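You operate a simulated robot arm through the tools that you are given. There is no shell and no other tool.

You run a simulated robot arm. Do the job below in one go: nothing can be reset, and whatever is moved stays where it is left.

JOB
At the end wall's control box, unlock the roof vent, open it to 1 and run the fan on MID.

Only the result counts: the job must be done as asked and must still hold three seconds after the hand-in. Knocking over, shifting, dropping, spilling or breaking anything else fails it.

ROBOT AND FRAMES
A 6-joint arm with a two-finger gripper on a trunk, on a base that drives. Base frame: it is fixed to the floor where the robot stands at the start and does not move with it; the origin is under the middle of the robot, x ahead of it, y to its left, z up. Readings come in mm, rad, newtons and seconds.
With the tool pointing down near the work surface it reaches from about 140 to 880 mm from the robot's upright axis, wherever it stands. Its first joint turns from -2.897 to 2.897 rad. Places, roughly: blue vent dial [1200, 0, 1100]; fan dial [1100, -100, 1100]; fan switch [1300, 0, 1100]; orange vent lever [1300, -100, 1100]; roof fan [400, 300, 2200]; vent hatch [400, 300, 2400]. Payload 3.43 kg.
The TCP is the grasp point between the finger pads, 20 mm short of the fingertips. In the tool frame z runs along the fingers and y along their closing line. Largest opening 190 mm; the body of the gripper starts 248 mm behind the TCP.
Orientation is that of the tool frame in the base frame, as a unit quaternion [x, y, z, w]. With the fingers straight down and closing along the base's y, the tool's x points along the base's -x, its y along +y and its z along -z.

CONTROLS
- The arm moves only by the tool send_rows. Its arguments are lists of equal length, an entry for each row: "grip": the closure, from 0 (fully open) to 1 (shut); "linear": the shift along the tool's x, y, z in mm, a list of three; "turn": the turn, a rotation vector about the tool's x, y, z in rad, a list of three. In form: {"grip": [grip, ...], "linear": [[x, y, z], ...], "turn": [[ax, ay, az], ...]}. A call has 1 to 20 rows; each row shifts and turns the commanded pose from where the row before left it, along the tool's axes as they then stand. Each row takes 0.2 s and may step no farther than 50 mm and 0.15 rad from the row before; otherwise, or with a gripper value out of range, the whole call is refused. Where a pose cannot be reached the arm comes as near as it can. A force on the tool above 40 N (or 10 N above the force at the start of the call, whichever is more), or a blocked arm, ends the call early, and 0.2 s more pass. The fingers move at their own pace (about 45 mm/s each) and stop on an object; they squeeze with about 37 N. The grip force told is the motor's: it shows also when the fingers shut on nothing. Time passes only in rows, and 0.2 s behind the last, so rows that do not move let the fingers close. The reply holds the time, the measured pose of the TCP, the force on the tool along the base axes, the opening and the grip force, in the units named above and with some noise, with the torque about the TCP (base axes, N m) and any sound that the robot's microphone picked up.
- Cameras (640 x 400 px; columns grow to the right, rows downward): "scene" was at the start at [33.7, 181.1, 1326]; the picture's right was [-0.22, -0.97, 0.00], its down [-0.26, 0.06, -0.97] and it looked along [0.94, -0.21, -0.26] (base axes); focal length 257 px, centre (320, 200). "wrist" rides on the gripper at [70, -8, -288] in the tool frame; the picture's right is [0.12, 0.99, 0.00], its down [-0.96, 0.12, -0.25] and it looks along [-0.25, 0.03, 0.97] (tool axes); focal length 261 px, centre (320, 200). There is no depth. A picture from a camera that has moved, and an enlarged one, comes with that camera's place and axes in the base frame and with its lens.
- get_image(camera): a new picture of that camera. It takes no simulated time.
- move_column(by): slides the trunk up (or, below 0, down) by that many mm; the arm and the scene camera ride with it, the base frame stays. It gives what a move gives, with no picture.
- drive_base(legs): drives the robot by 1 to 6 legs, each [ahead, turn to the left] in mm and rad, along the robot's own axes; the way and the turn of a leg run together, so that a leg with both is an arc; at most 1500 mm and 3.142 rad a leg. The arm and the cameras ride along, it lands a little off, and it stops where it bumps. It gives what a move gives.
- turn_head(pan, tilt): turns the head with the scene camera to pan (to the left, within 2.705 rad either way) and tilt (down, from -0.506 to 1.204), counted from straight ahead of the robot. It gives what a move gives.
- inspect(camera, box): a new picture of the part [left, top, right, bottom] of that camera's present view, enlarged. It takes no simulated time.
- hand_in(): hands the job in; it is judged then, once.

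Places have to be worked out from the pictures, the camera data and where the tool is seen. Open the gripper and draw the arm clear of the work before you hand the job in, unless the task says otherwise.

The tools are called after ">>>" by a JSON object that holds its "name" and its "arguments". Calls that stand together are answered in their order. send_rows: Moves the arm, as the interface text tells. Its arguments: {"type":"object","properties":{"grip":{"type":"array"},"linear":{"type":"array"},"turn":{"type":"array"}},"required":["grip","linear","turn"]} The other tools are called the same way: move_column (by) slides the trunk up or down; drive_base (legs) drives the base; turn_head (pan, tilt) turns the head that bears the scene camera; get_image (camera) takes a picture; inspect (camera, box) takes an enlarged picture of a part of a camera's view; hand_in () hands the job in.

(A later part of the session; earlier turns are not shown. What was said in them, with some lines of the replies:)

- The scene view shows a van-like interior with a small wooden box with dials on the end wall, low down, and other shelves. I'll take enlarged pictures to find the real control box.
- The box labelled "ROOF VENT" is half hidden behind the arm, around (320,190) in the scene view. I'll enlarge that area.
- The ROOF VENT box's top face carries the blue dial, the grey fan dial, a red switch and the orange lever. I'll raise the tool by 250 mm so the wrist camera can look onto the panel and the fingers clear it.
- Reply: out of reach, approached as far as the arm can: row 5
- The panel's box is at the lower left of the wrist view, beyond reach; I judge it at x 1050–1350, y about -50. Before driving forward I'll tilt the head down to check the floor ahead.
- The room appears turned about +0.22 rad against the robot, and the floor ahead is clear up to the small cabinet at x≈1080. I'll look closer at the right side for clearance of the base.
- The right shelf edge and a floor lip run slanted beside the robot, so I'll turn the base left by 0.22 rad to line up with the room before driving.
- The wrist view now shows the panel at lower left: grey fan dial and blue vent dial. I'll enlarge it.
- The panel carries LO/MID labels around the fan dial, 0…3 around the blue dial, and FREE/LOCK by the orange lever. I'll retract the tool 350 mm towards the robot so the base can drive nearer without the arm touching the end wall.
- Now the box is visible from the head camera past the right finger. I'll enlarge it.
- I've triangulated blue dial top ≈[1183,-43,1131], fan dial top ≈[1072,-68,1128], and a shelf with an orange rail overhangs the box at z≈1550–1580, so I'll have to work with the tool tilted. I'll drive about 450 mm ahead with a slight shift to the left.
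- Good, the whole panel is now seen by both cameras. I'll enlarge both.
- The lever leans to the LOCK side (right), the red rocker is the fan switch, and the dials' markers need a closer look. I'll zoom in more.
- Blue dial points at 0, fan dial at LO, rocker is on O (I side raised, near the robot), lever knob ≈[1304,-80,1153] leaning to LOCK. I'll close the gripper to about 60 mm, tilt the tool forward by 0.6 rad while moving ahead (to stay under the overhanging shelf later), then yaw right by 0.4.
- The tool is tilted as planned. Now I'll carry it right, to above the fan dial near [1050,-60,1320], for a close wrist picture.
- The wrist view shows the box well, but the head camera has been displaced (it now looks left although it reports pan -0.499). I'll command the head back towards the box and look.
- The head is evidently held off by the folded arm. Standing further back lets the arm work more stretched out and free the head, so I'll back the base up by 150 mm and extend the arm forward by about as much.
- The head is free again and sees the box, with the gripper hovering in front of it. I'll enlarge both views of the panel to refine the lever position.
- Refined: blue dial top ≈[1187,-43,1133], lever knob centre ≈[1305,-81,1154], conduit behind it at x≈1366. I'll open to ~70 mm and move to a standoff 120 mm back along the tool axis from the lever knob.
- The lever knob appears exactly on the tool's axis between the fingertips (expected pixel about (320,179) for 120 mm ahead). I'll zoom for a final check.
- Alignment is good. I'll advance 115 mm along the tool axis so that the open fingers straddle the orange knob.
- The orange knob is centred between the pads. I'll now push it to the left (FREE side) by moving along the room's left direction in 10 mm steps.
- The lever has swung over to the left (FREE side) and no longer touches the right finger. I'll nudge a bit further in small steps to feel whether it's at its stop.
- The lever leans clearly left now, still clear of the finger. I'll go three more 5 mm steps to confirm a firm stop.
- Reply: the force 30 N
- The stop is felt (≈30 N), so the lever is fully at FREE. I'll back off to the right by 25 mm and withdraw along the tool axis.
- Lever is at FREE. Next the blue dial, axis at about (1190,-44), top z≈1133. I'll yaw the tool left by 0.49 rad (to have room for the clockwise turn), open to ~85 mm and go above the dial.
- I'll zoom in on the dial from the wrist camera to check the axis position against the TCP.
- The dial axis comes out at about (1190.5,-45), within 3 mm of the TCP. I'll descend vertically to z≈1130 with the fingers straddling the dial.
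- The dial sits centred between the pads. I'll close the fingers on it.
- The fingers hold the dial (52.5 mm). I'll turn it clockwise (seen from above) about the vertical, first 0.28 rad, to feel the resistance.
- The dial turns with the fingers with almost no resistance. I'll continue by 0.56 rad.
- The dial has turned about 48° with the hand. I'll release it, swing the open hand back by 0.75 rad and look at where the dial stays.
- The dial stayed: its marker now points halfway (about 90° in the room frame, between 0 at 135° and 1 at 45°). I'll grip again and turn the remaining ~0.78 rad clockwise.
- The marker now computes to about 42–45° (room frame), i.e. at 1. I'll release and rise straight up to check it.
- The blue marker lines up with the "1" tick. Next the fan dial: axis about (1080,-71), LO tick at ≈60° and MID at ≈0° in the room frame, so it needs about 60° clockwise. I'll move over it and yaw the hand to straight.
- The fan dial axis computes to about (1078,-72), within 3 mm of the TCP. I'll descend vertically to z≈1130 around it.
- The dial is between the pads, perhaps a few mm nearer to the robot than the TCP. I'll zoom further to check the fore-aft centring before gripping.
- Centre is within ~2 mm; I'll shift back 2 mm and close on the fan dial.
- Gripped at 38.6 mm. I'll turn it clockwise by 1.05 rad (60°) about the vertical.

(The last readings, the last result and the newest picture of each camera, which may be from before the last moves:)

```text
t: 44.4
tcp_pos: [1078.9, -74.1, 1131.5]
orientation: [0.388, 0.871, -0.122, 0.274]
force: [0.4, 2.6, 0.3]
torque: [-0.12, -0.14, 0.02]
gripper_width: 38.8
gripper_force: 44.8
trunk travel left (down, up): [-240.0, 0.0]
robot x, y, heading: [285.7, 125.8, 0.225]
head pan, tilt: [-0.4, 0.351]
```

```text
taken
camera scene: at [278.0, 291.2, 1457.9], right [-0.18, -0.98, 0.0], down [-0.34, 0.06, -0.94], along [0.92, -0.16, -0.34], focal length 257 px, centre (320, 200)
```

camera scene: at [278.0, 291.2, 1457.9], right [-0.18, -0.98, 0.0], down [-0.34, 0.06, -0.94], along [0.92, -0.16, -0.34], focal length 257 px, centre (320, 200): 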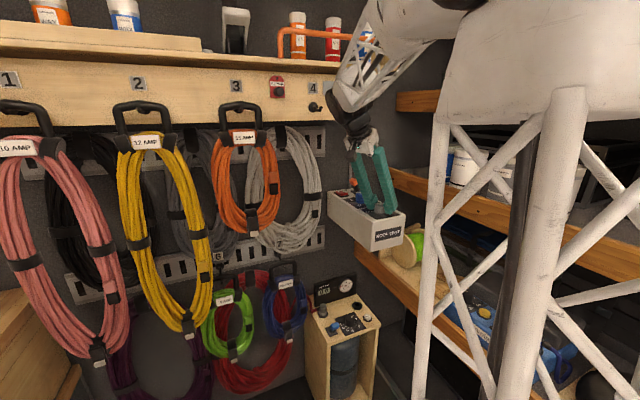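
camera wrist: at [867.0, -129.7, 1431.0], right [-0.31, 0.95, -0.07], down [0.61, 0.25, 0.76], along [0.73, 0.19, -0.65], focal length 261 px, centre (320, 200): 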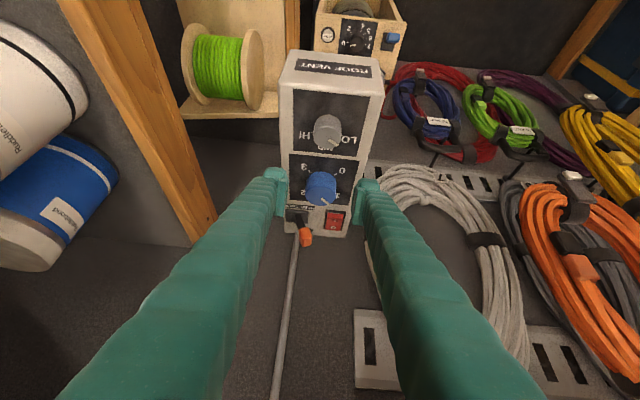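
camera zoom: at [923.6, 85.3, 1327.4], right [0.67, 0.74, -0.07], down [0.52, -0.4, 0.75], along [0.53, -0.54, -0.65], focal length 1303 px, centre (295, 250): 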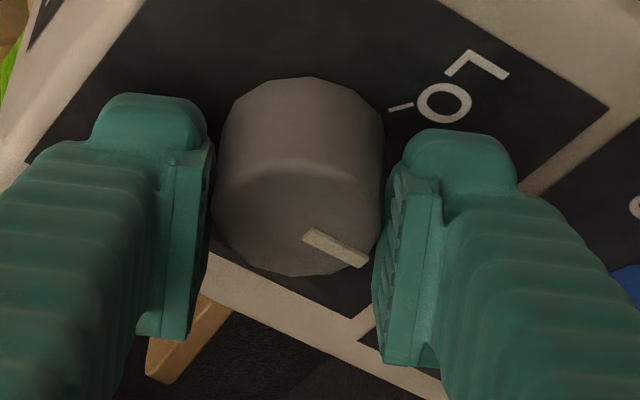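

The dial followed 60.6° without slipping. I'll release, rise straight up and check.

>>> {"name": "send_rows", "arguments": {"grip": [0.605, 0.605, 0.605, 0.605, 0.605, 0.605], "linear": [[0, 0, 0], [0, 0, 0], [0, 0, 0], [-20, 0, -28.7], [-20, 0, -28.7], [-20, 0, -28.7]], "turn": [[0, 0, 0], [0, 0, 0], [0, 0, 0], [0, 0, 0], [0, 0, 0], [0, 0, 0]]}}

>>> {"name": "get_image", "arguments": {"camera": "wrist"}}

>>> {"name": "inspect", "arguments": {"camera": "wrist", "box": [270, 90, 410, 200]}}

>>> {"name": "inspect", "arguments": {"camera": "scene", "box": [320, 160, 420, 230]}}

```text
t: 45.8
tcp_pos: [1078.1, -72.9, 1235.3]
orientation: [0.387, 0.872, -0.121, 0.274]
force: [-0.3, 0.4, -0.9]
torque: [-0.01, 0.03, -0.02]
gripper_width: 74.9
gripper_force: 0.0
trunk travel left (down, up): [-240.0, 0.0]
robot x, y, heading: [284.6, 121.7, 0.225]
head pan, tilt: [-0.4, 0.351]
```

```text
taken
camera wrist: at [922.4, 87.2, 1431.3], right [0.67, 0.74, -0.07], down [0.52, -0.4, 0.75], along [0.53, -0.54, -0.65], focal length 261 px, centre (320, 200)
```

wrist: 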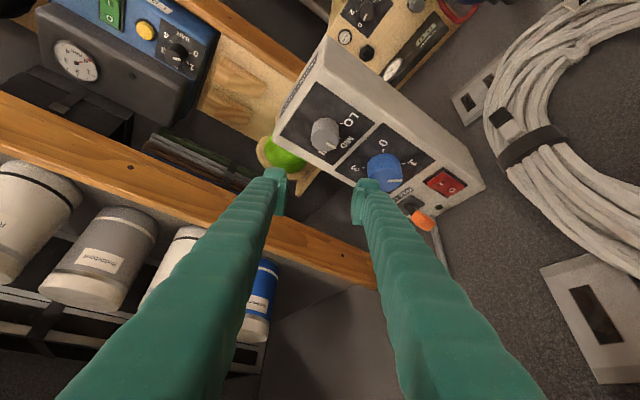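

```text
3.64 times, centred on (340, 145) of wrist
camera zoom: at [922.4, 87.2, 1431.3], right [0.67, 0.74, -0.07], down [0.52, -0.4, 0.75], along [0.53, -0.54, -0.65], focal length 948 px, centre (247, 400)
```

zoom: 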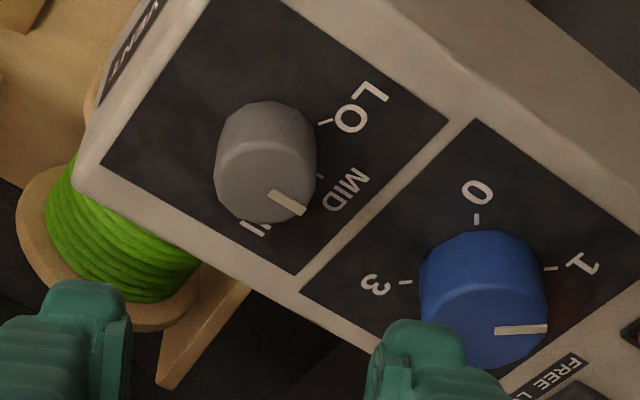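

```text
5.71 times, centred on (370, 195) of scene
camera zoom: at [278.2, 291.0, 1457.9], right [-0.17, -0.98, 0.0], down [-0.34, 0.06, -0.94], along [0.92, -0.16, -0.34], focal length 1469 px, centre (34, 229)
```

zoom: 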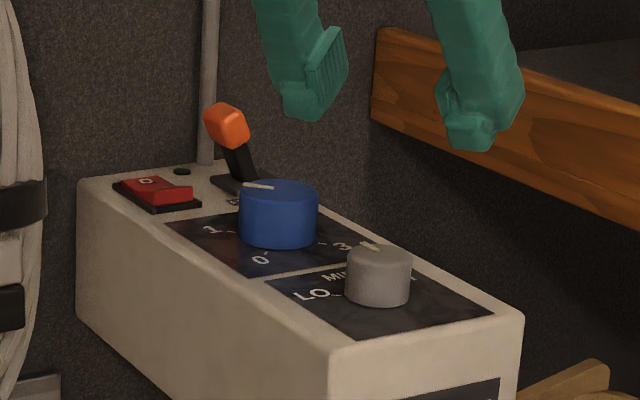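

The fan marker now sits at the MID tick (within a few degrees). Next the red switch: its raised I side is at about (1272,11,1115). I'll close the fingers, yaw back by 0.66 rad and move to a standoff 70 mm before it along the tool axis.

>>> {"name": "send_rows", "arguments": {"grip": [1, 1, 1, 1, 1, 1, 1, 1, 1, 1], "linear": [[0, 0, 0], [0, 0, 0], [0, 0, 0], [0, 0, 0], [0, 0, 0], [-24.1, 29.5, 27.3], [-24.1, 29.5, 27.3], [-24.1, 29.5, 27.3], [-24.1, 29.5, 27.3], [0, 0, 0]], "turn": [[-0.0754, 0, -0.1083], [-0.0754, 0, -0.1083], [-0.0754, 0, -0.1083], [-0.0754, 0, -0.1083], [-0.0754, 0, -0.1083], [0, 0, 0], [0, 0, 0], [0, 0, 0], [0, 0, 0], [0, 0, 0]]}}

>>> {"name": "get_image", "arguments": {"camera": "wrist"}}

>>> {"name": "inspect", "arguments": {"camera": "wrist", "box": [260, 90, 390, 210]}}

>>> {"name": "inspect", "arguments": {"camera": "scene", "box": [320, 130, 420, 220]}}

```text
t: 48.0
tcp_pos: [1237.7, 17.8, 1203.6]
orientation: [0.083, 0.95, -0.026, 0.299]
force: [0.0, 0.2, -0.4]
torque: [-0.02, 0.02, -0.03]
gripper_width: 0.0
gripper_force: 34.2
trunk travel left (down, up): [-240.0, 0.0]
robot x, y, heading: [283.0, 124.9, 0.221]
head pan, tilt: [-0.4, 0.351]
```

```text
taken
camera wrist: at [1017.7, 48.2, 1398.3], right [0.08, 0.99, -0.07], down [0.66, 0.0, 0.75], along [0.75, -0.1, -0.65], focal length 261 px, centre (320, 200)
```

wrist: 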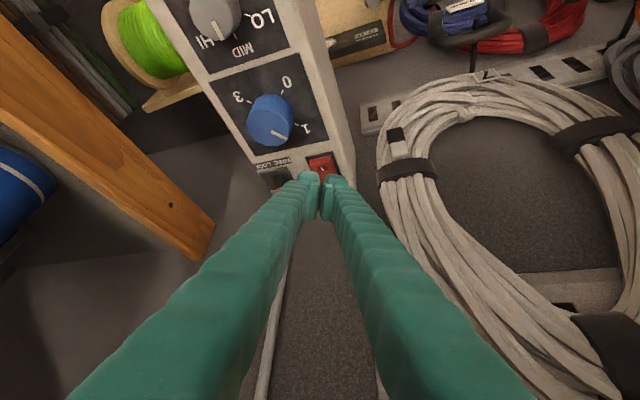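

```text
3.33 times, centred on (325, 150) of wrist
camera zoom: at [1017.7, 48.2, 1398.3], right [0.08, 0.99, -0.07], down [0.66, 0.0, 0.75], along [0.75, -0.1, -0.65], focal length 869 px, centre (303, 367)
```

zoom: 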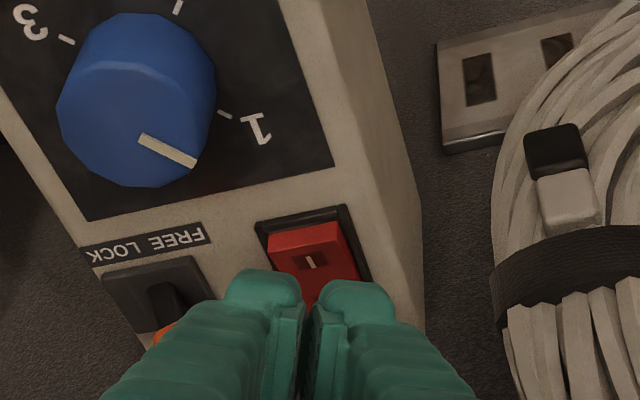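

```text
4.44 times, centred on (370, 175) of scene
camera zoom: at [278.4, 290.9, 1458.0], right [-0.17, -0.98, 0.0], down [-0.34, 0.06, -0.94], along [0.92, -0.16, -0.34], focal length 1142 px, centre (98, 311)
```

zoom: 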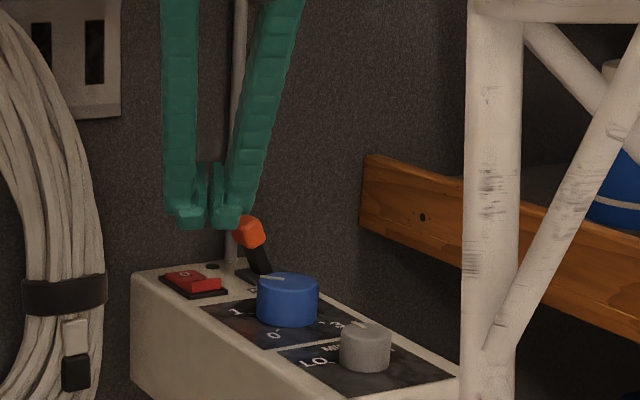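

The closed fingertips line up with the switch's I side (near edge x≈1258, glyph x≈1278). I'll advance 66 mm along the tool axis to just above it.

>>> {"name": "send_rows", "arguments": {"grip": [1, 1, 1], "linear": [[-0.4, 0, 33], [-0.4, 0, 31], [0, 0, 0]], "turn": [[0, 0, 0], [0, 0, 0], [0, 0, 0]]}}

>>> {"name": "inspect", "arguments": {"camera": "wrist", "box": [260, 120, 390, 220]}}

>>> {"name": "inspect", "arguments": {"camera": "scene", "box": [325, 150, 395, 210]}}

```text
t: 48.8
tcp_pos: [1273.6, 10.6, 1150.6]
orientation: [0.085, 0.95, -0.026, 0.298]
force: [0.9, 1.2, -0.7]
torque: [0.02, -0.02, 0.0]
gripper_width: 0.2
gripper_force: 34.0
trunk travel left (down, up): [-240.0, 0.0]
robot x, y, heading: [287.6, 123.2, 0.226]
head pan, tilt: [-0.4, 0.351]
```

```text
4.00 times, centred on (325, 170) of wrist
camera zoom: at [1054.2, 41.0, 1346.4], right [0.08, 0.99, -0.07], down [0.66, 0.0, 0.75], along [0.75, -0.1, -0.65], focal length 1043 px, centre (300, 320)
```

zoom: 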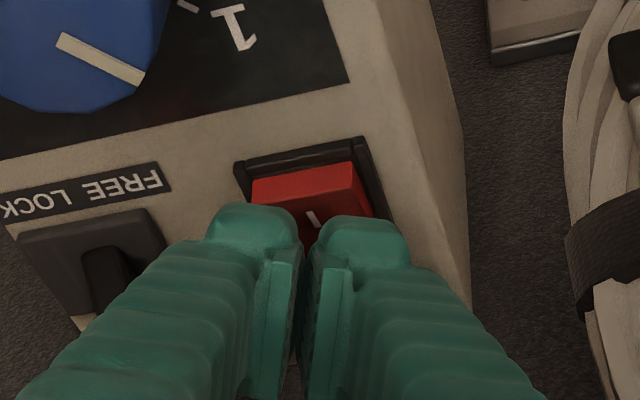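

```text
6.67 times, centred on (360, 180) of scene
camera zoom: at [278.4, 290.9, 1458.0], right [-0.18, -0.98, 0.0], down [-0.34, 0.06, -0.94], along [0.92, -0.16, -0.34], focal length 1713 px, centre (53, 333)
```

zoom: 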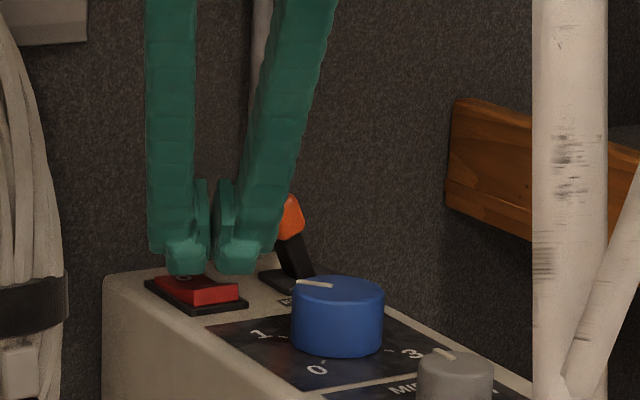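

The fingertips are right above the I side. I'll press straight down in 3 mm steps.

>>> {"name": "send_rows", "arguments": {"grip": [1, 1, 1, 1], "linear": [[1.7, 0, 2.5], [1.7, 0, 2.5], [1.7, 0, 2.5], [1.7, 0, 2.5]], "turn": [[0, 0, 0], [0, 0, 0], [0, 0, 0], [0, 0, 0]]}}

>>> {"name": "inspect", "arguments": {"camera": "scene", "box": [325, 150, 395, 210]}}

>>> {"name": "inspect", "arguments": {"camera": "wrist", "box": [260, 120, 390, 220]}}

```text
t: 49.8
tcp_pos: [1274.0, 12.3, 1137.4]
orientation: [0.084, 0.95, -0.025, 0.299]
force: [0.0, -0.6, 0.5]
torque: [-0.02, -0.02, -0.01]
gripper_width: 0.4
gripper_force: 34.1
trunk travel left (down, up): [-240.0, 0.0]
robot x, y, heading: [284.2, 126.2, 0.221]
head pan, tilt: [-0.4, 0.351]
```

```text
6.67 times, centred on (360, 180) of scene
camera zoom: at [278.2, 291.0, 1458.0], right [-0.18, -0.98, 0.0], down [-0.34, 0.06, -0.94], along [0.92, -0.16, -0.34], focal length 1713 px, centre (53, 333)
```

zoom: 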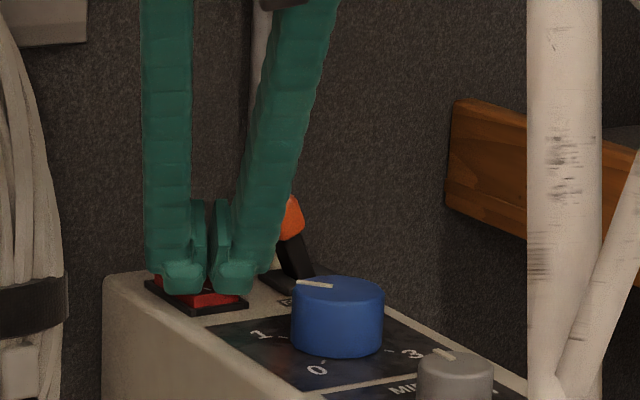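

```text
4.00 times, centred on (325, 170) of wrist
camera zoom: at [1054.6, 42.6, 1333.6], right [0.08, 0.99, -0.07], down [0.66, 0.0, 0.75], along [0.75, -0.1, -0.65], focal length 1043 px, centre (300, 320)
```

zoom: 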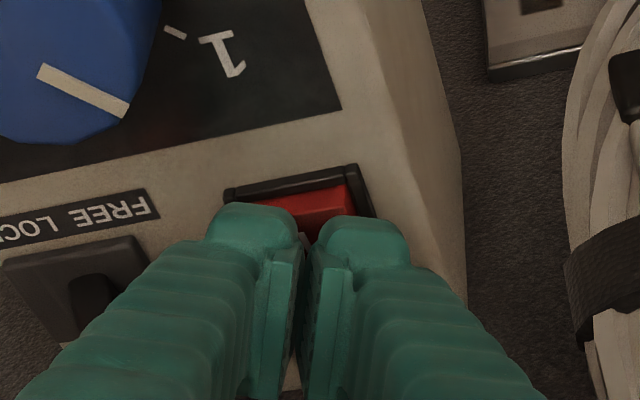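

No contact force yet at z=1137. I'll keep pressing in 2.5 mm steps.

>>> {"name": "send_rows", "arguments": {"grip": [1, 1, 1], "linear": [[1.4, 0, 2.05], [1.4, 0, 2.05], [1.4, 0, 2.05]], "turn": [[0, 0, 0], [0, 0, 0], [0, 0, 0]]}}

>>> {"name": "inspect", "arguments": {"camera": "scene", "box": [325, 150, 395, 210]}}

```text
t: 50.6
tcp_pos: [1275.3, 12.0, 1135.0]
orientation: [0.083, 0.949, -0.027, 0.303]
force: [-3.1, -0.1, 31.3]
torque: [0.34, 0.14, 0.06]
gripper_width: 0.3
gripper_force: 34.2
trunk travel left (down, up): [-240.0, 0.0]
robot x, y, heading: [282.5, 121.7, 0.221]
head pan, tilt: [-0.4, 0.351]
```

```text
6.67 times, centred on (360, 180) of scene
camera zoom: at [276.7, 291.2, 1458.5], right [-0.18, -0.98, 0.0], down [-0.34, 0.06, -0.94], along [0.92, -0.16, -0.34], focal length 1713 px, centre (53, 333)
```

zoom: 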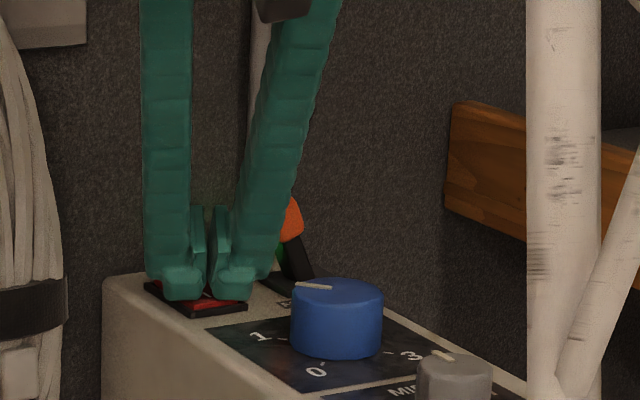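

31 N was reached, the I side went down and a green glow appeared at the indicator lamp behind. I'll lift off and look at the panel.

>>> {"name": "send_rows", "arguments": {"grip": [1, 1, 1, 1, 1], "linear": [[-11.5, 0, -16.4], [-11.5, 0, -16.4], [0, 0, -40], [0, 0, -40], [0, 0, 0]], "turn": [[0, 0, 0], [0, 0, 0], [0, 0, 0], [0, 0, 0], [0, 0, 0]]}}

>>> {"name": "get_image", "arguments": {"camera": "wrist"}}

>>> {"name": "inspect", "arguments": {"camera": "wrist", "box": [200, 0, 380, 200]}}

>>> {"name": "inspect", "arguments": {"camera": "scene", "box": [320, 150, 420, 220]}}

```text
t: 51.8
tcp_pos: [1228.0, 20.7, 1237.0]
orientation: [0.084, 0.95, -0.026, 0.298]
force: [-0.2, -0.3, 0.6]
torque: [-0.01, -0.05, -0.01]
gripper_width: 0.0
gripper_force: 34.4
trunk travel left (down, up): [-240.0, 0.0]
robot x, y, heading: [290.0, 124.1, 0.223]
head pan, tilt: [-0.4, 0.351]
```

```text
taken
camera wrist: at [1008.7, 50.6, 1432.8], right [0.08, 0.99, -0.07], down [0.66, 0.0, 0.75], along [0.75, -0.1, -0.65], focal length 261 px, centre (320, 200)
```

wrist: 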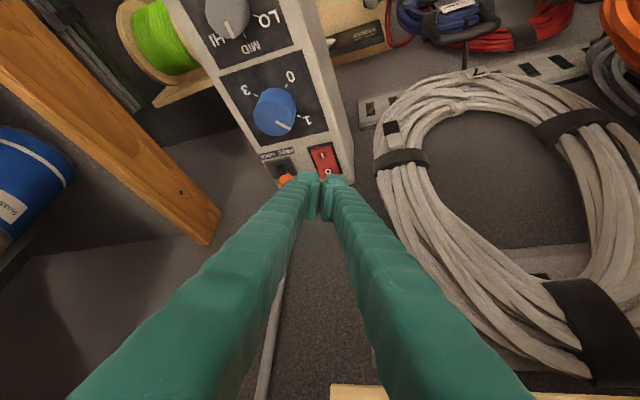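

```text
2.00 times, centred on (290, 100) of wrist
camera zoom: at [1008.7, 50.6, 1432.8], right [0.08, 0.99, -0.07], down [0.66, 0.0, 0.75], along [0.75, -0.1, -0.65], focal length 521 px, centre (380, 400)
```

zoom: 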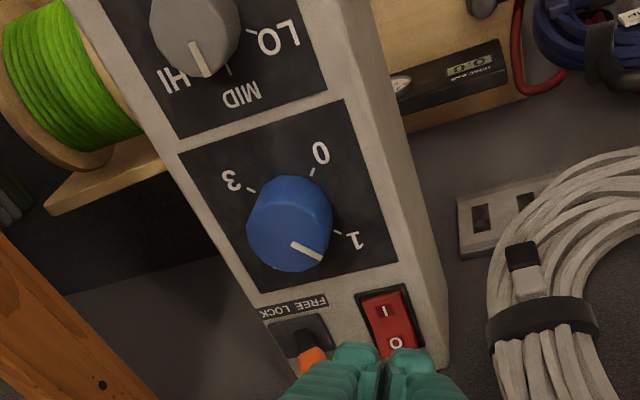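

```text
5.71 times, centred on (370, 185) of scene
camera zoom: at [277.9, 291.1, 1458.0], right [-0.17, -0.98, 0.0], down [-0.34, 0.06, -0.94], along [0.92, -0.16, -0.34], focal length 1469 px, centre (34, 286)
```

zoom: 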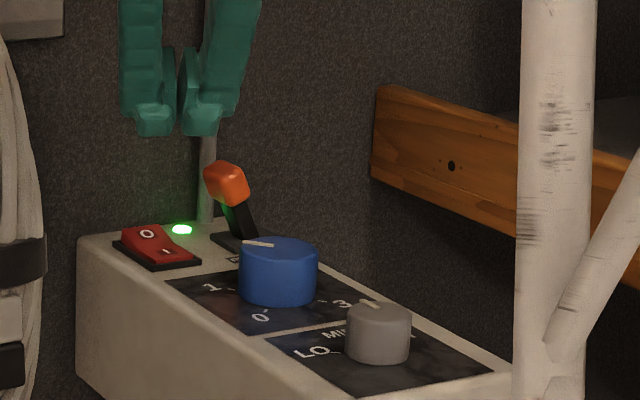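

The green lamp is lit, rocker is on I, lever at FREE, blue at 1 and the fan marker at MID. I'll draw the arm back 200 mm and open the gripper.

>>> {"name": "send_rows", "arguments": {"grip": [1, 1, 0.5, 0, 0, 0, 0], "linear": [[40.5, 0, -28.3], [40.5, 0, -28.3], [40.5, 0, -28.3], [40.5, 0, -28.3], [0, 0, 0], [0, 0, 0], [0, 0, 0]], "turn": [[0, 0, 0], [0, 0, 0], [0, 0, 0], [0, 0, 0], [0, 0, 0], [0, 0, 0], [0, 0, 0]]}}

>>> {"name": "get_image", "arguments": {"camera": "wrist"}}

>>> {"name": "inspect", "arguments": {"camera": "wrist", "box": [240, 60, 380, 200]}}

>>> {"name": "get_image", "arguments": {"camera": "scene"}}

```text
t: 53.4
tcp_pos: [1035.8, 55.8, 1234.2]
orientation: [0.084, 0.95, -0.026, 0.299]
force: [-1.3, 1.0, 0.4]
torque: [0.02, 0.01, 0.0]
gripper_width: 105.1
gripper_force: 0.1
trunk travel left (down, up): [-240.0, 0.0]
robot x, y, heading: [284.7, 125.2, 0.228]
head pan, tilt: [-0.4, 0.351]
```

```text
taken
camera wrist: at [815.5, 86.8, 1430.4], right [0.08, 0.99, -0.07], down [0.66, 0.0, 0.75], along [0.75, -0.1, -0.65], focal length 261 px, centre (320, 200)
```

wrist: 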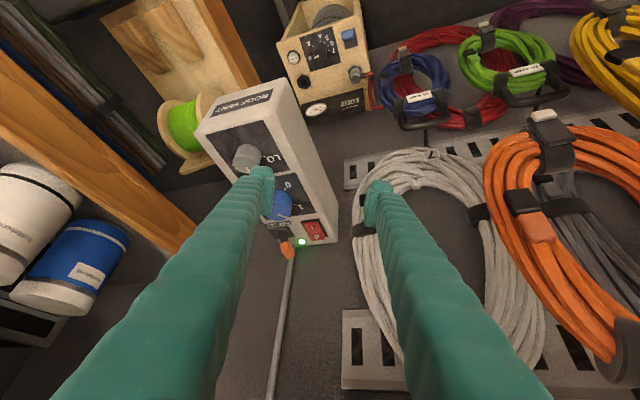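

```text
2.86 times, centred on (310, 130) of wrist
camera zoom: at [815.5, 86.8, 1430.4], right [0.08, 0.99, -0.07], down [0.66, 0.0, 0.75], along [0.75, -0.1, -0.65], focal length 745 px, centre (349, 400)
```

zoom: 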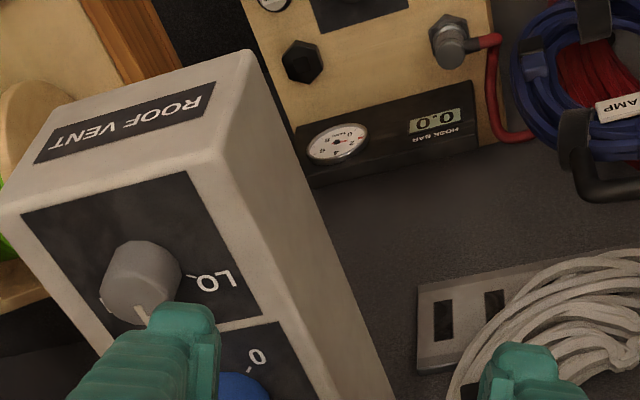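

```text
taken
camera scene: at [278.0, 291.1, 1458.0], right [-0.17, -0.98, 0.0], down [-0.34, 0.06, -0.94], along [0.92, -0.16, -0.34], focal length 257 px, centre (320, 200)
```

scene: 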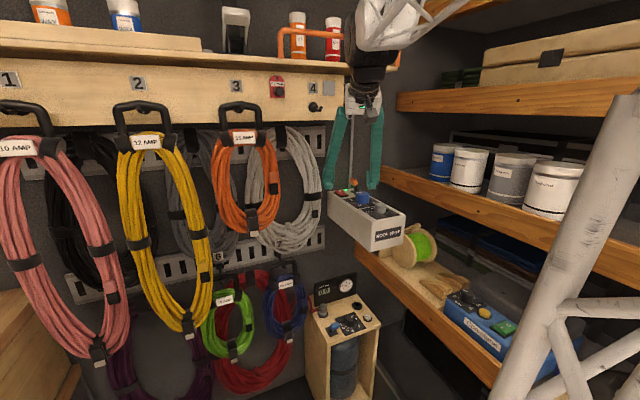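

All controls look right from here. To verify the result overhead, I'll back the base up 300 mm (to where it stood before) and look up at the roof vent and fan.

>>> {"name": "drive_base", "arguments": {"legs": [[-300, 0]]}}

>>> {"name": "turn_head", "arguments": {"pan": 0.05, "tilt": -0.5}}

>>> {"name": "get_image", "arguments": {"camera": "scene"}}

```text
t: 55.4
tcp_pos: [739.8, -14.1, 1234.2]
orientation: [0.085, 0.95, -0.027, 0.298]
force: [-0.3, -0.4, 0.0]
torque: [0.04, -0.01, 0.03]
gripper_width: 189.7
gripper_force: 0.1
trunk travel left (down, up): [-240.0, 0.0]
robot x, y, heading: [-7.3, 58.9, 0.225]
head pan, tilt: [-0.4, 0.351]
```

```text
t: 56.6
tcp_pos: [740.2, -11.6, 1233.7]
orientation: [0.085, 0.95, -0.027, 0.299]
force: [-0.1, -0.4, -0.5]
torque: [-0.06, 0.01, -0.03]
gripper_width: 190.2
gripper_force: 0.1
trunk travel left (down, up): [-240.0, 0.0]
robot x, y, heading: [-6.8, 60.9, 0.223]
head pan, tilt: [0.051, -0.499]
```

```text
taken
camera scene: at [-43.8, 258.5, 1530.4], right [0.27, -0.96, 0.0], down [0.46, 0.13, -0.88], along [0.85, 0.24, 0.48], focal length 257 px, centre (320, 200)
```

scene: 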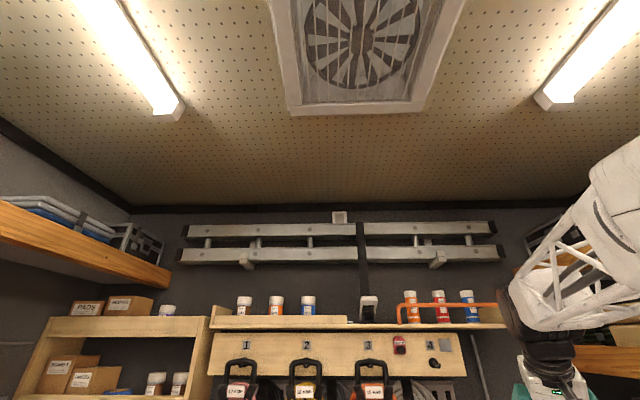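

The roof vent is visible overhead. I'll enlarge it, let a little time pass and compare.

>>> {"name": "inspect", "arguments": {"camera": "scene", "box": [250, 0, 490, 130]}}

>>> {"name": "send_rows", "arguments": {"grip": [0], "linear": [[0, 0, 0]], "turn": [[0, 0, 0]]}}

>>> {"name": "inspect", "arguments": {"camera": "scene", "box": [250, 0, 490, 130]}}

```text
2.67 times, centred on (370, 65) of scene
camera zoom: at [-43.8, 258.5, 1530.4], right [0.27, -0.96, 0.0], down [0.46, 0.13, -0.88], along [0.85, 0.24, 0.48], focal length 685 px, centre (187, 560)
```

zoom: 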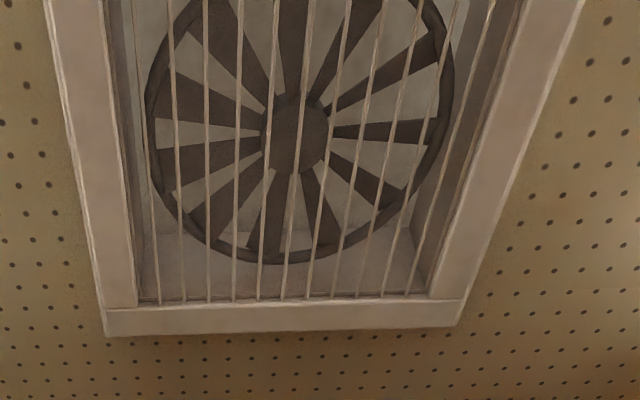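

```text
t: 57.0
tcp_pos: [740.5, -11.9, 1234.1]
orientation: [0.085, 0.95, -0.028, 0.299]
force: [-0.4, -0.4, -0.4]
torque: [0.02, 0.0, 0.02]
gripper_width: 189.7
gripper_force: 0.1
trunk travel left (down, up): [-240.0, 0.0]
robot x, y, heading: [-9.1, 56.1, 0.224]
head pan, tilt: [0.051, -0.499]
```

```text
2.67 times, centred on (370, 65) of scene
camera zoom: at [-43.9, 258.6, 1530.5], right [0.27, -0.96, 0.0], down [0.46, 0.13, -0.88], along [0.85, 0.24, 0.48], focal length 685 px, centre (187, 560)
```

zoom: 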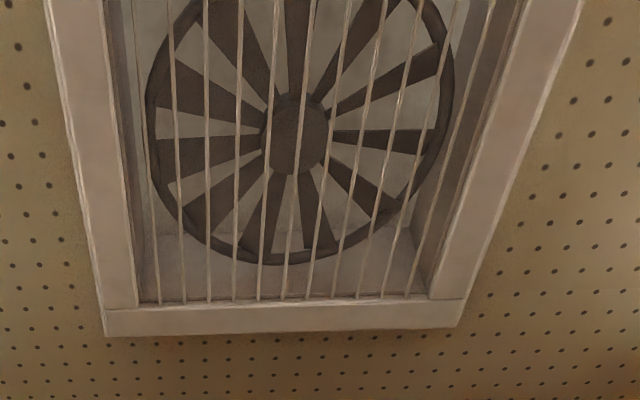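

The blade pattern shifted between the two pictures, so the fan is turning. I'll take another time step to confirm, and look back at the panel for a final check.

>>> {"name": "send_rows", "arguments": {"grip": [0, 0], "linear": [[0, 0, 0], [0, 0, 0]], "turn": [[0, 0, 0], [0, 0, 0]]}}

>>> {"name": "inspect", "arguments": {"camera": "scene", "box": [250, 0, 490, 130]}}

>>> {"name": "turn_head", "arguments": {"pan": -0.3, "tilt": 0.3}}

>>> {"name": "get_image", "arguments": {"camera": "scene"}}

>>> {"name": "get_image", "arguments": {"camera": "wrist"}}

```text
t: 57.6
tcp_pos: [739.8, -12.7, 1233.9]
orientation: [0.085, 0.95, -0.027, 0.299]
force: [-0.2, -0.4, -0.6]
torque: [-0.02, 0.01, 0.02]
gripper_width: 189.9
gripper_force: 0.0
trunk travel left (down, up): [-240.0, 0.0]
robot x, y, heading: [-12.8, 58.4, 0.226]
head pan, tilt: [0.051, -0.499]
```

```text
2.67 times, centred on (370, 65) of scene
camera zoom: at [-43.9, 258.6, 1530.5], right [0.27, -0.96, 0.0], down [0.46, 0.13, -0.88], along [0.85, 0.24, 0.48], focal length 685 px, centre (187, 560)
```

zoom: 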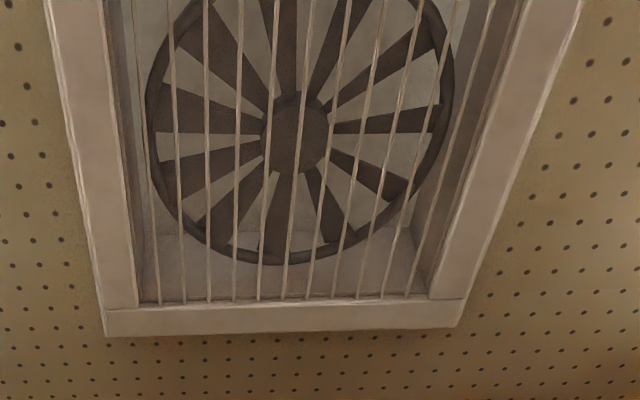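

```text
t: 58.7
tcp_pos: [739.8, -11.5, 1233.8]
orientation: [0.085, 0.95, -0.026, 0.298]
force: [0.6, 0.2, -0.5]
torque: [-0.02, 0.04, 0.01]
gripper_width: 189.9
gripper_force: 0.0
trunk travel left (down, up): [-240.0, 0.0]
robot x, y, heading: [-8.0, 60.2, 0.222]
head pan, tilt: [-0.3, 0.3]
```

```text
taken
camera scene: at [-15.3, 233.2, 1462.8], right [-0.08, -1.0, 0.0], down [-0.29, 0.02, -0.96], along [0.95, -0.07, -0.29], focal length 257 px, centre (320, 200)
```

scene: 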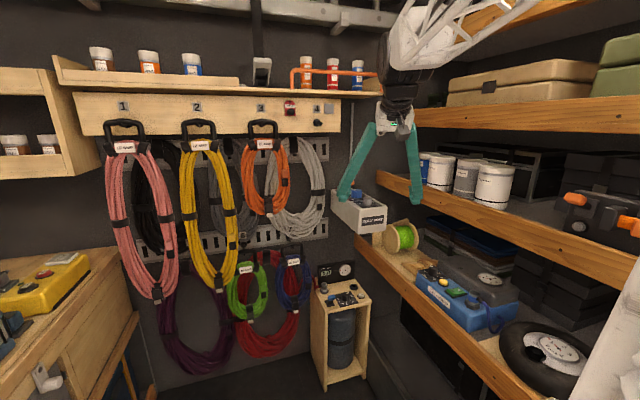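

```text
taken
camera wrist: at [520.3, 18.6, 1430.3], right [0.08, 0.99, -0.07], down [0.66, 0.0, 0.75], along [0.75, -0.11, -0.65], focal length 261 px, centre (320, 200)
```

wrist: 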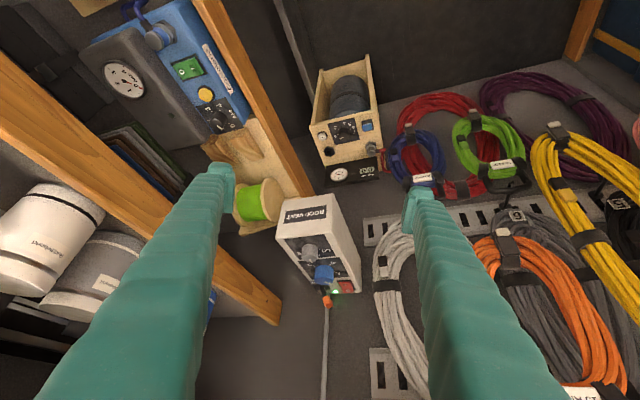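

The fan keeps turning and the arm is clear with the gripper open. One last zoom on the panel from the wrist camera.

>>> {"name": "inspect", "arguments": {"camera": "wrist", "box": [270, 190, 380, 320]}}

>>> {"name": "inspect", "arguments": {"camera": "wrist", "box": [285, 230, 365, 310]}}

```text
3.08 times, centred on (325, 255) of wrist
camera zoom: at [520.3, 18.6, 1430.3], right [0.08, 0.99, -0.07], down [0.66, 0.0, 0.75], along [0.75, -0.11, -0.65], focal length 802 px, centre (305, 31)
```

zoom: 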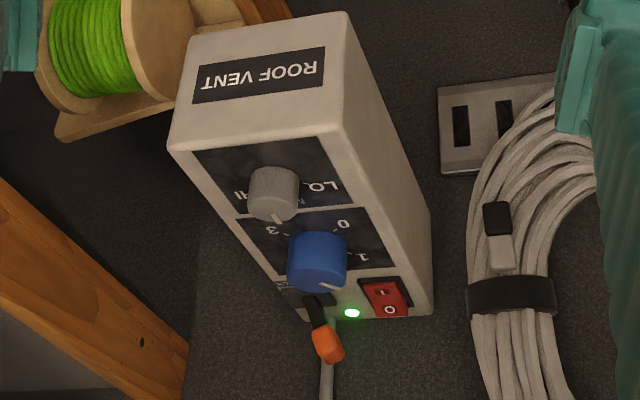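

```text
5.00 times, centred on (325, 270) of wrist
camera zoom: at [520.3, 18.6, 1430.3], right [0.08, 0.99, -0.07], down [0.66, 0.0, 0.75], along [0.75, -0.11, -0.65], focal length 1303 px, centre (295, -150)
```

zoom: 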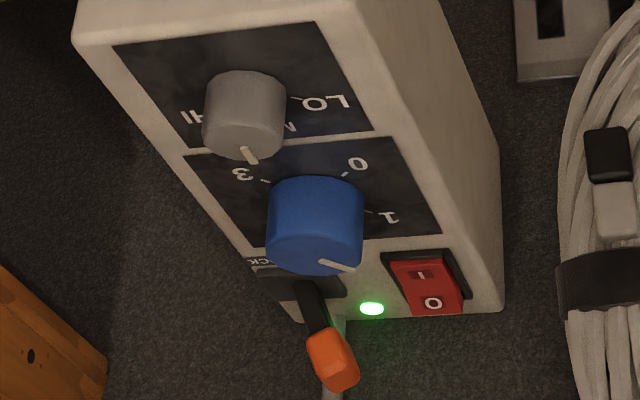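

The panel reads as asked: the lever is at FREE, the vent dial is at 1, the fan dial is at MID and the switch is on I with the lamp lit. The fan overhead is turning, the gripper is open and the arm is clear, so I'm handing in.

>>> {"name": "hand_in", "arguments": {}}

```text
The job is handed in.
```

I set the roof vent controls as asked and handed the job in. I couldn't see the vent hatch clearly enough behind the fan to confirm how far it opened.

- **Lock:** the orange lever is pushed over to FREE, against its stop.
- **Vent:** the blue dial points at 1.
- **Fan:** the fan dial points at MID and the red switch is on I. The green lamp lit, and pictures taken moments apart show the fan turning.

The gripper is open and the arm is clear of the box. The arm only touched the four controls. While it was folded in close, it pushed the robot's own head camera aside for a moment. I backed the robot up and the head moved freely again.
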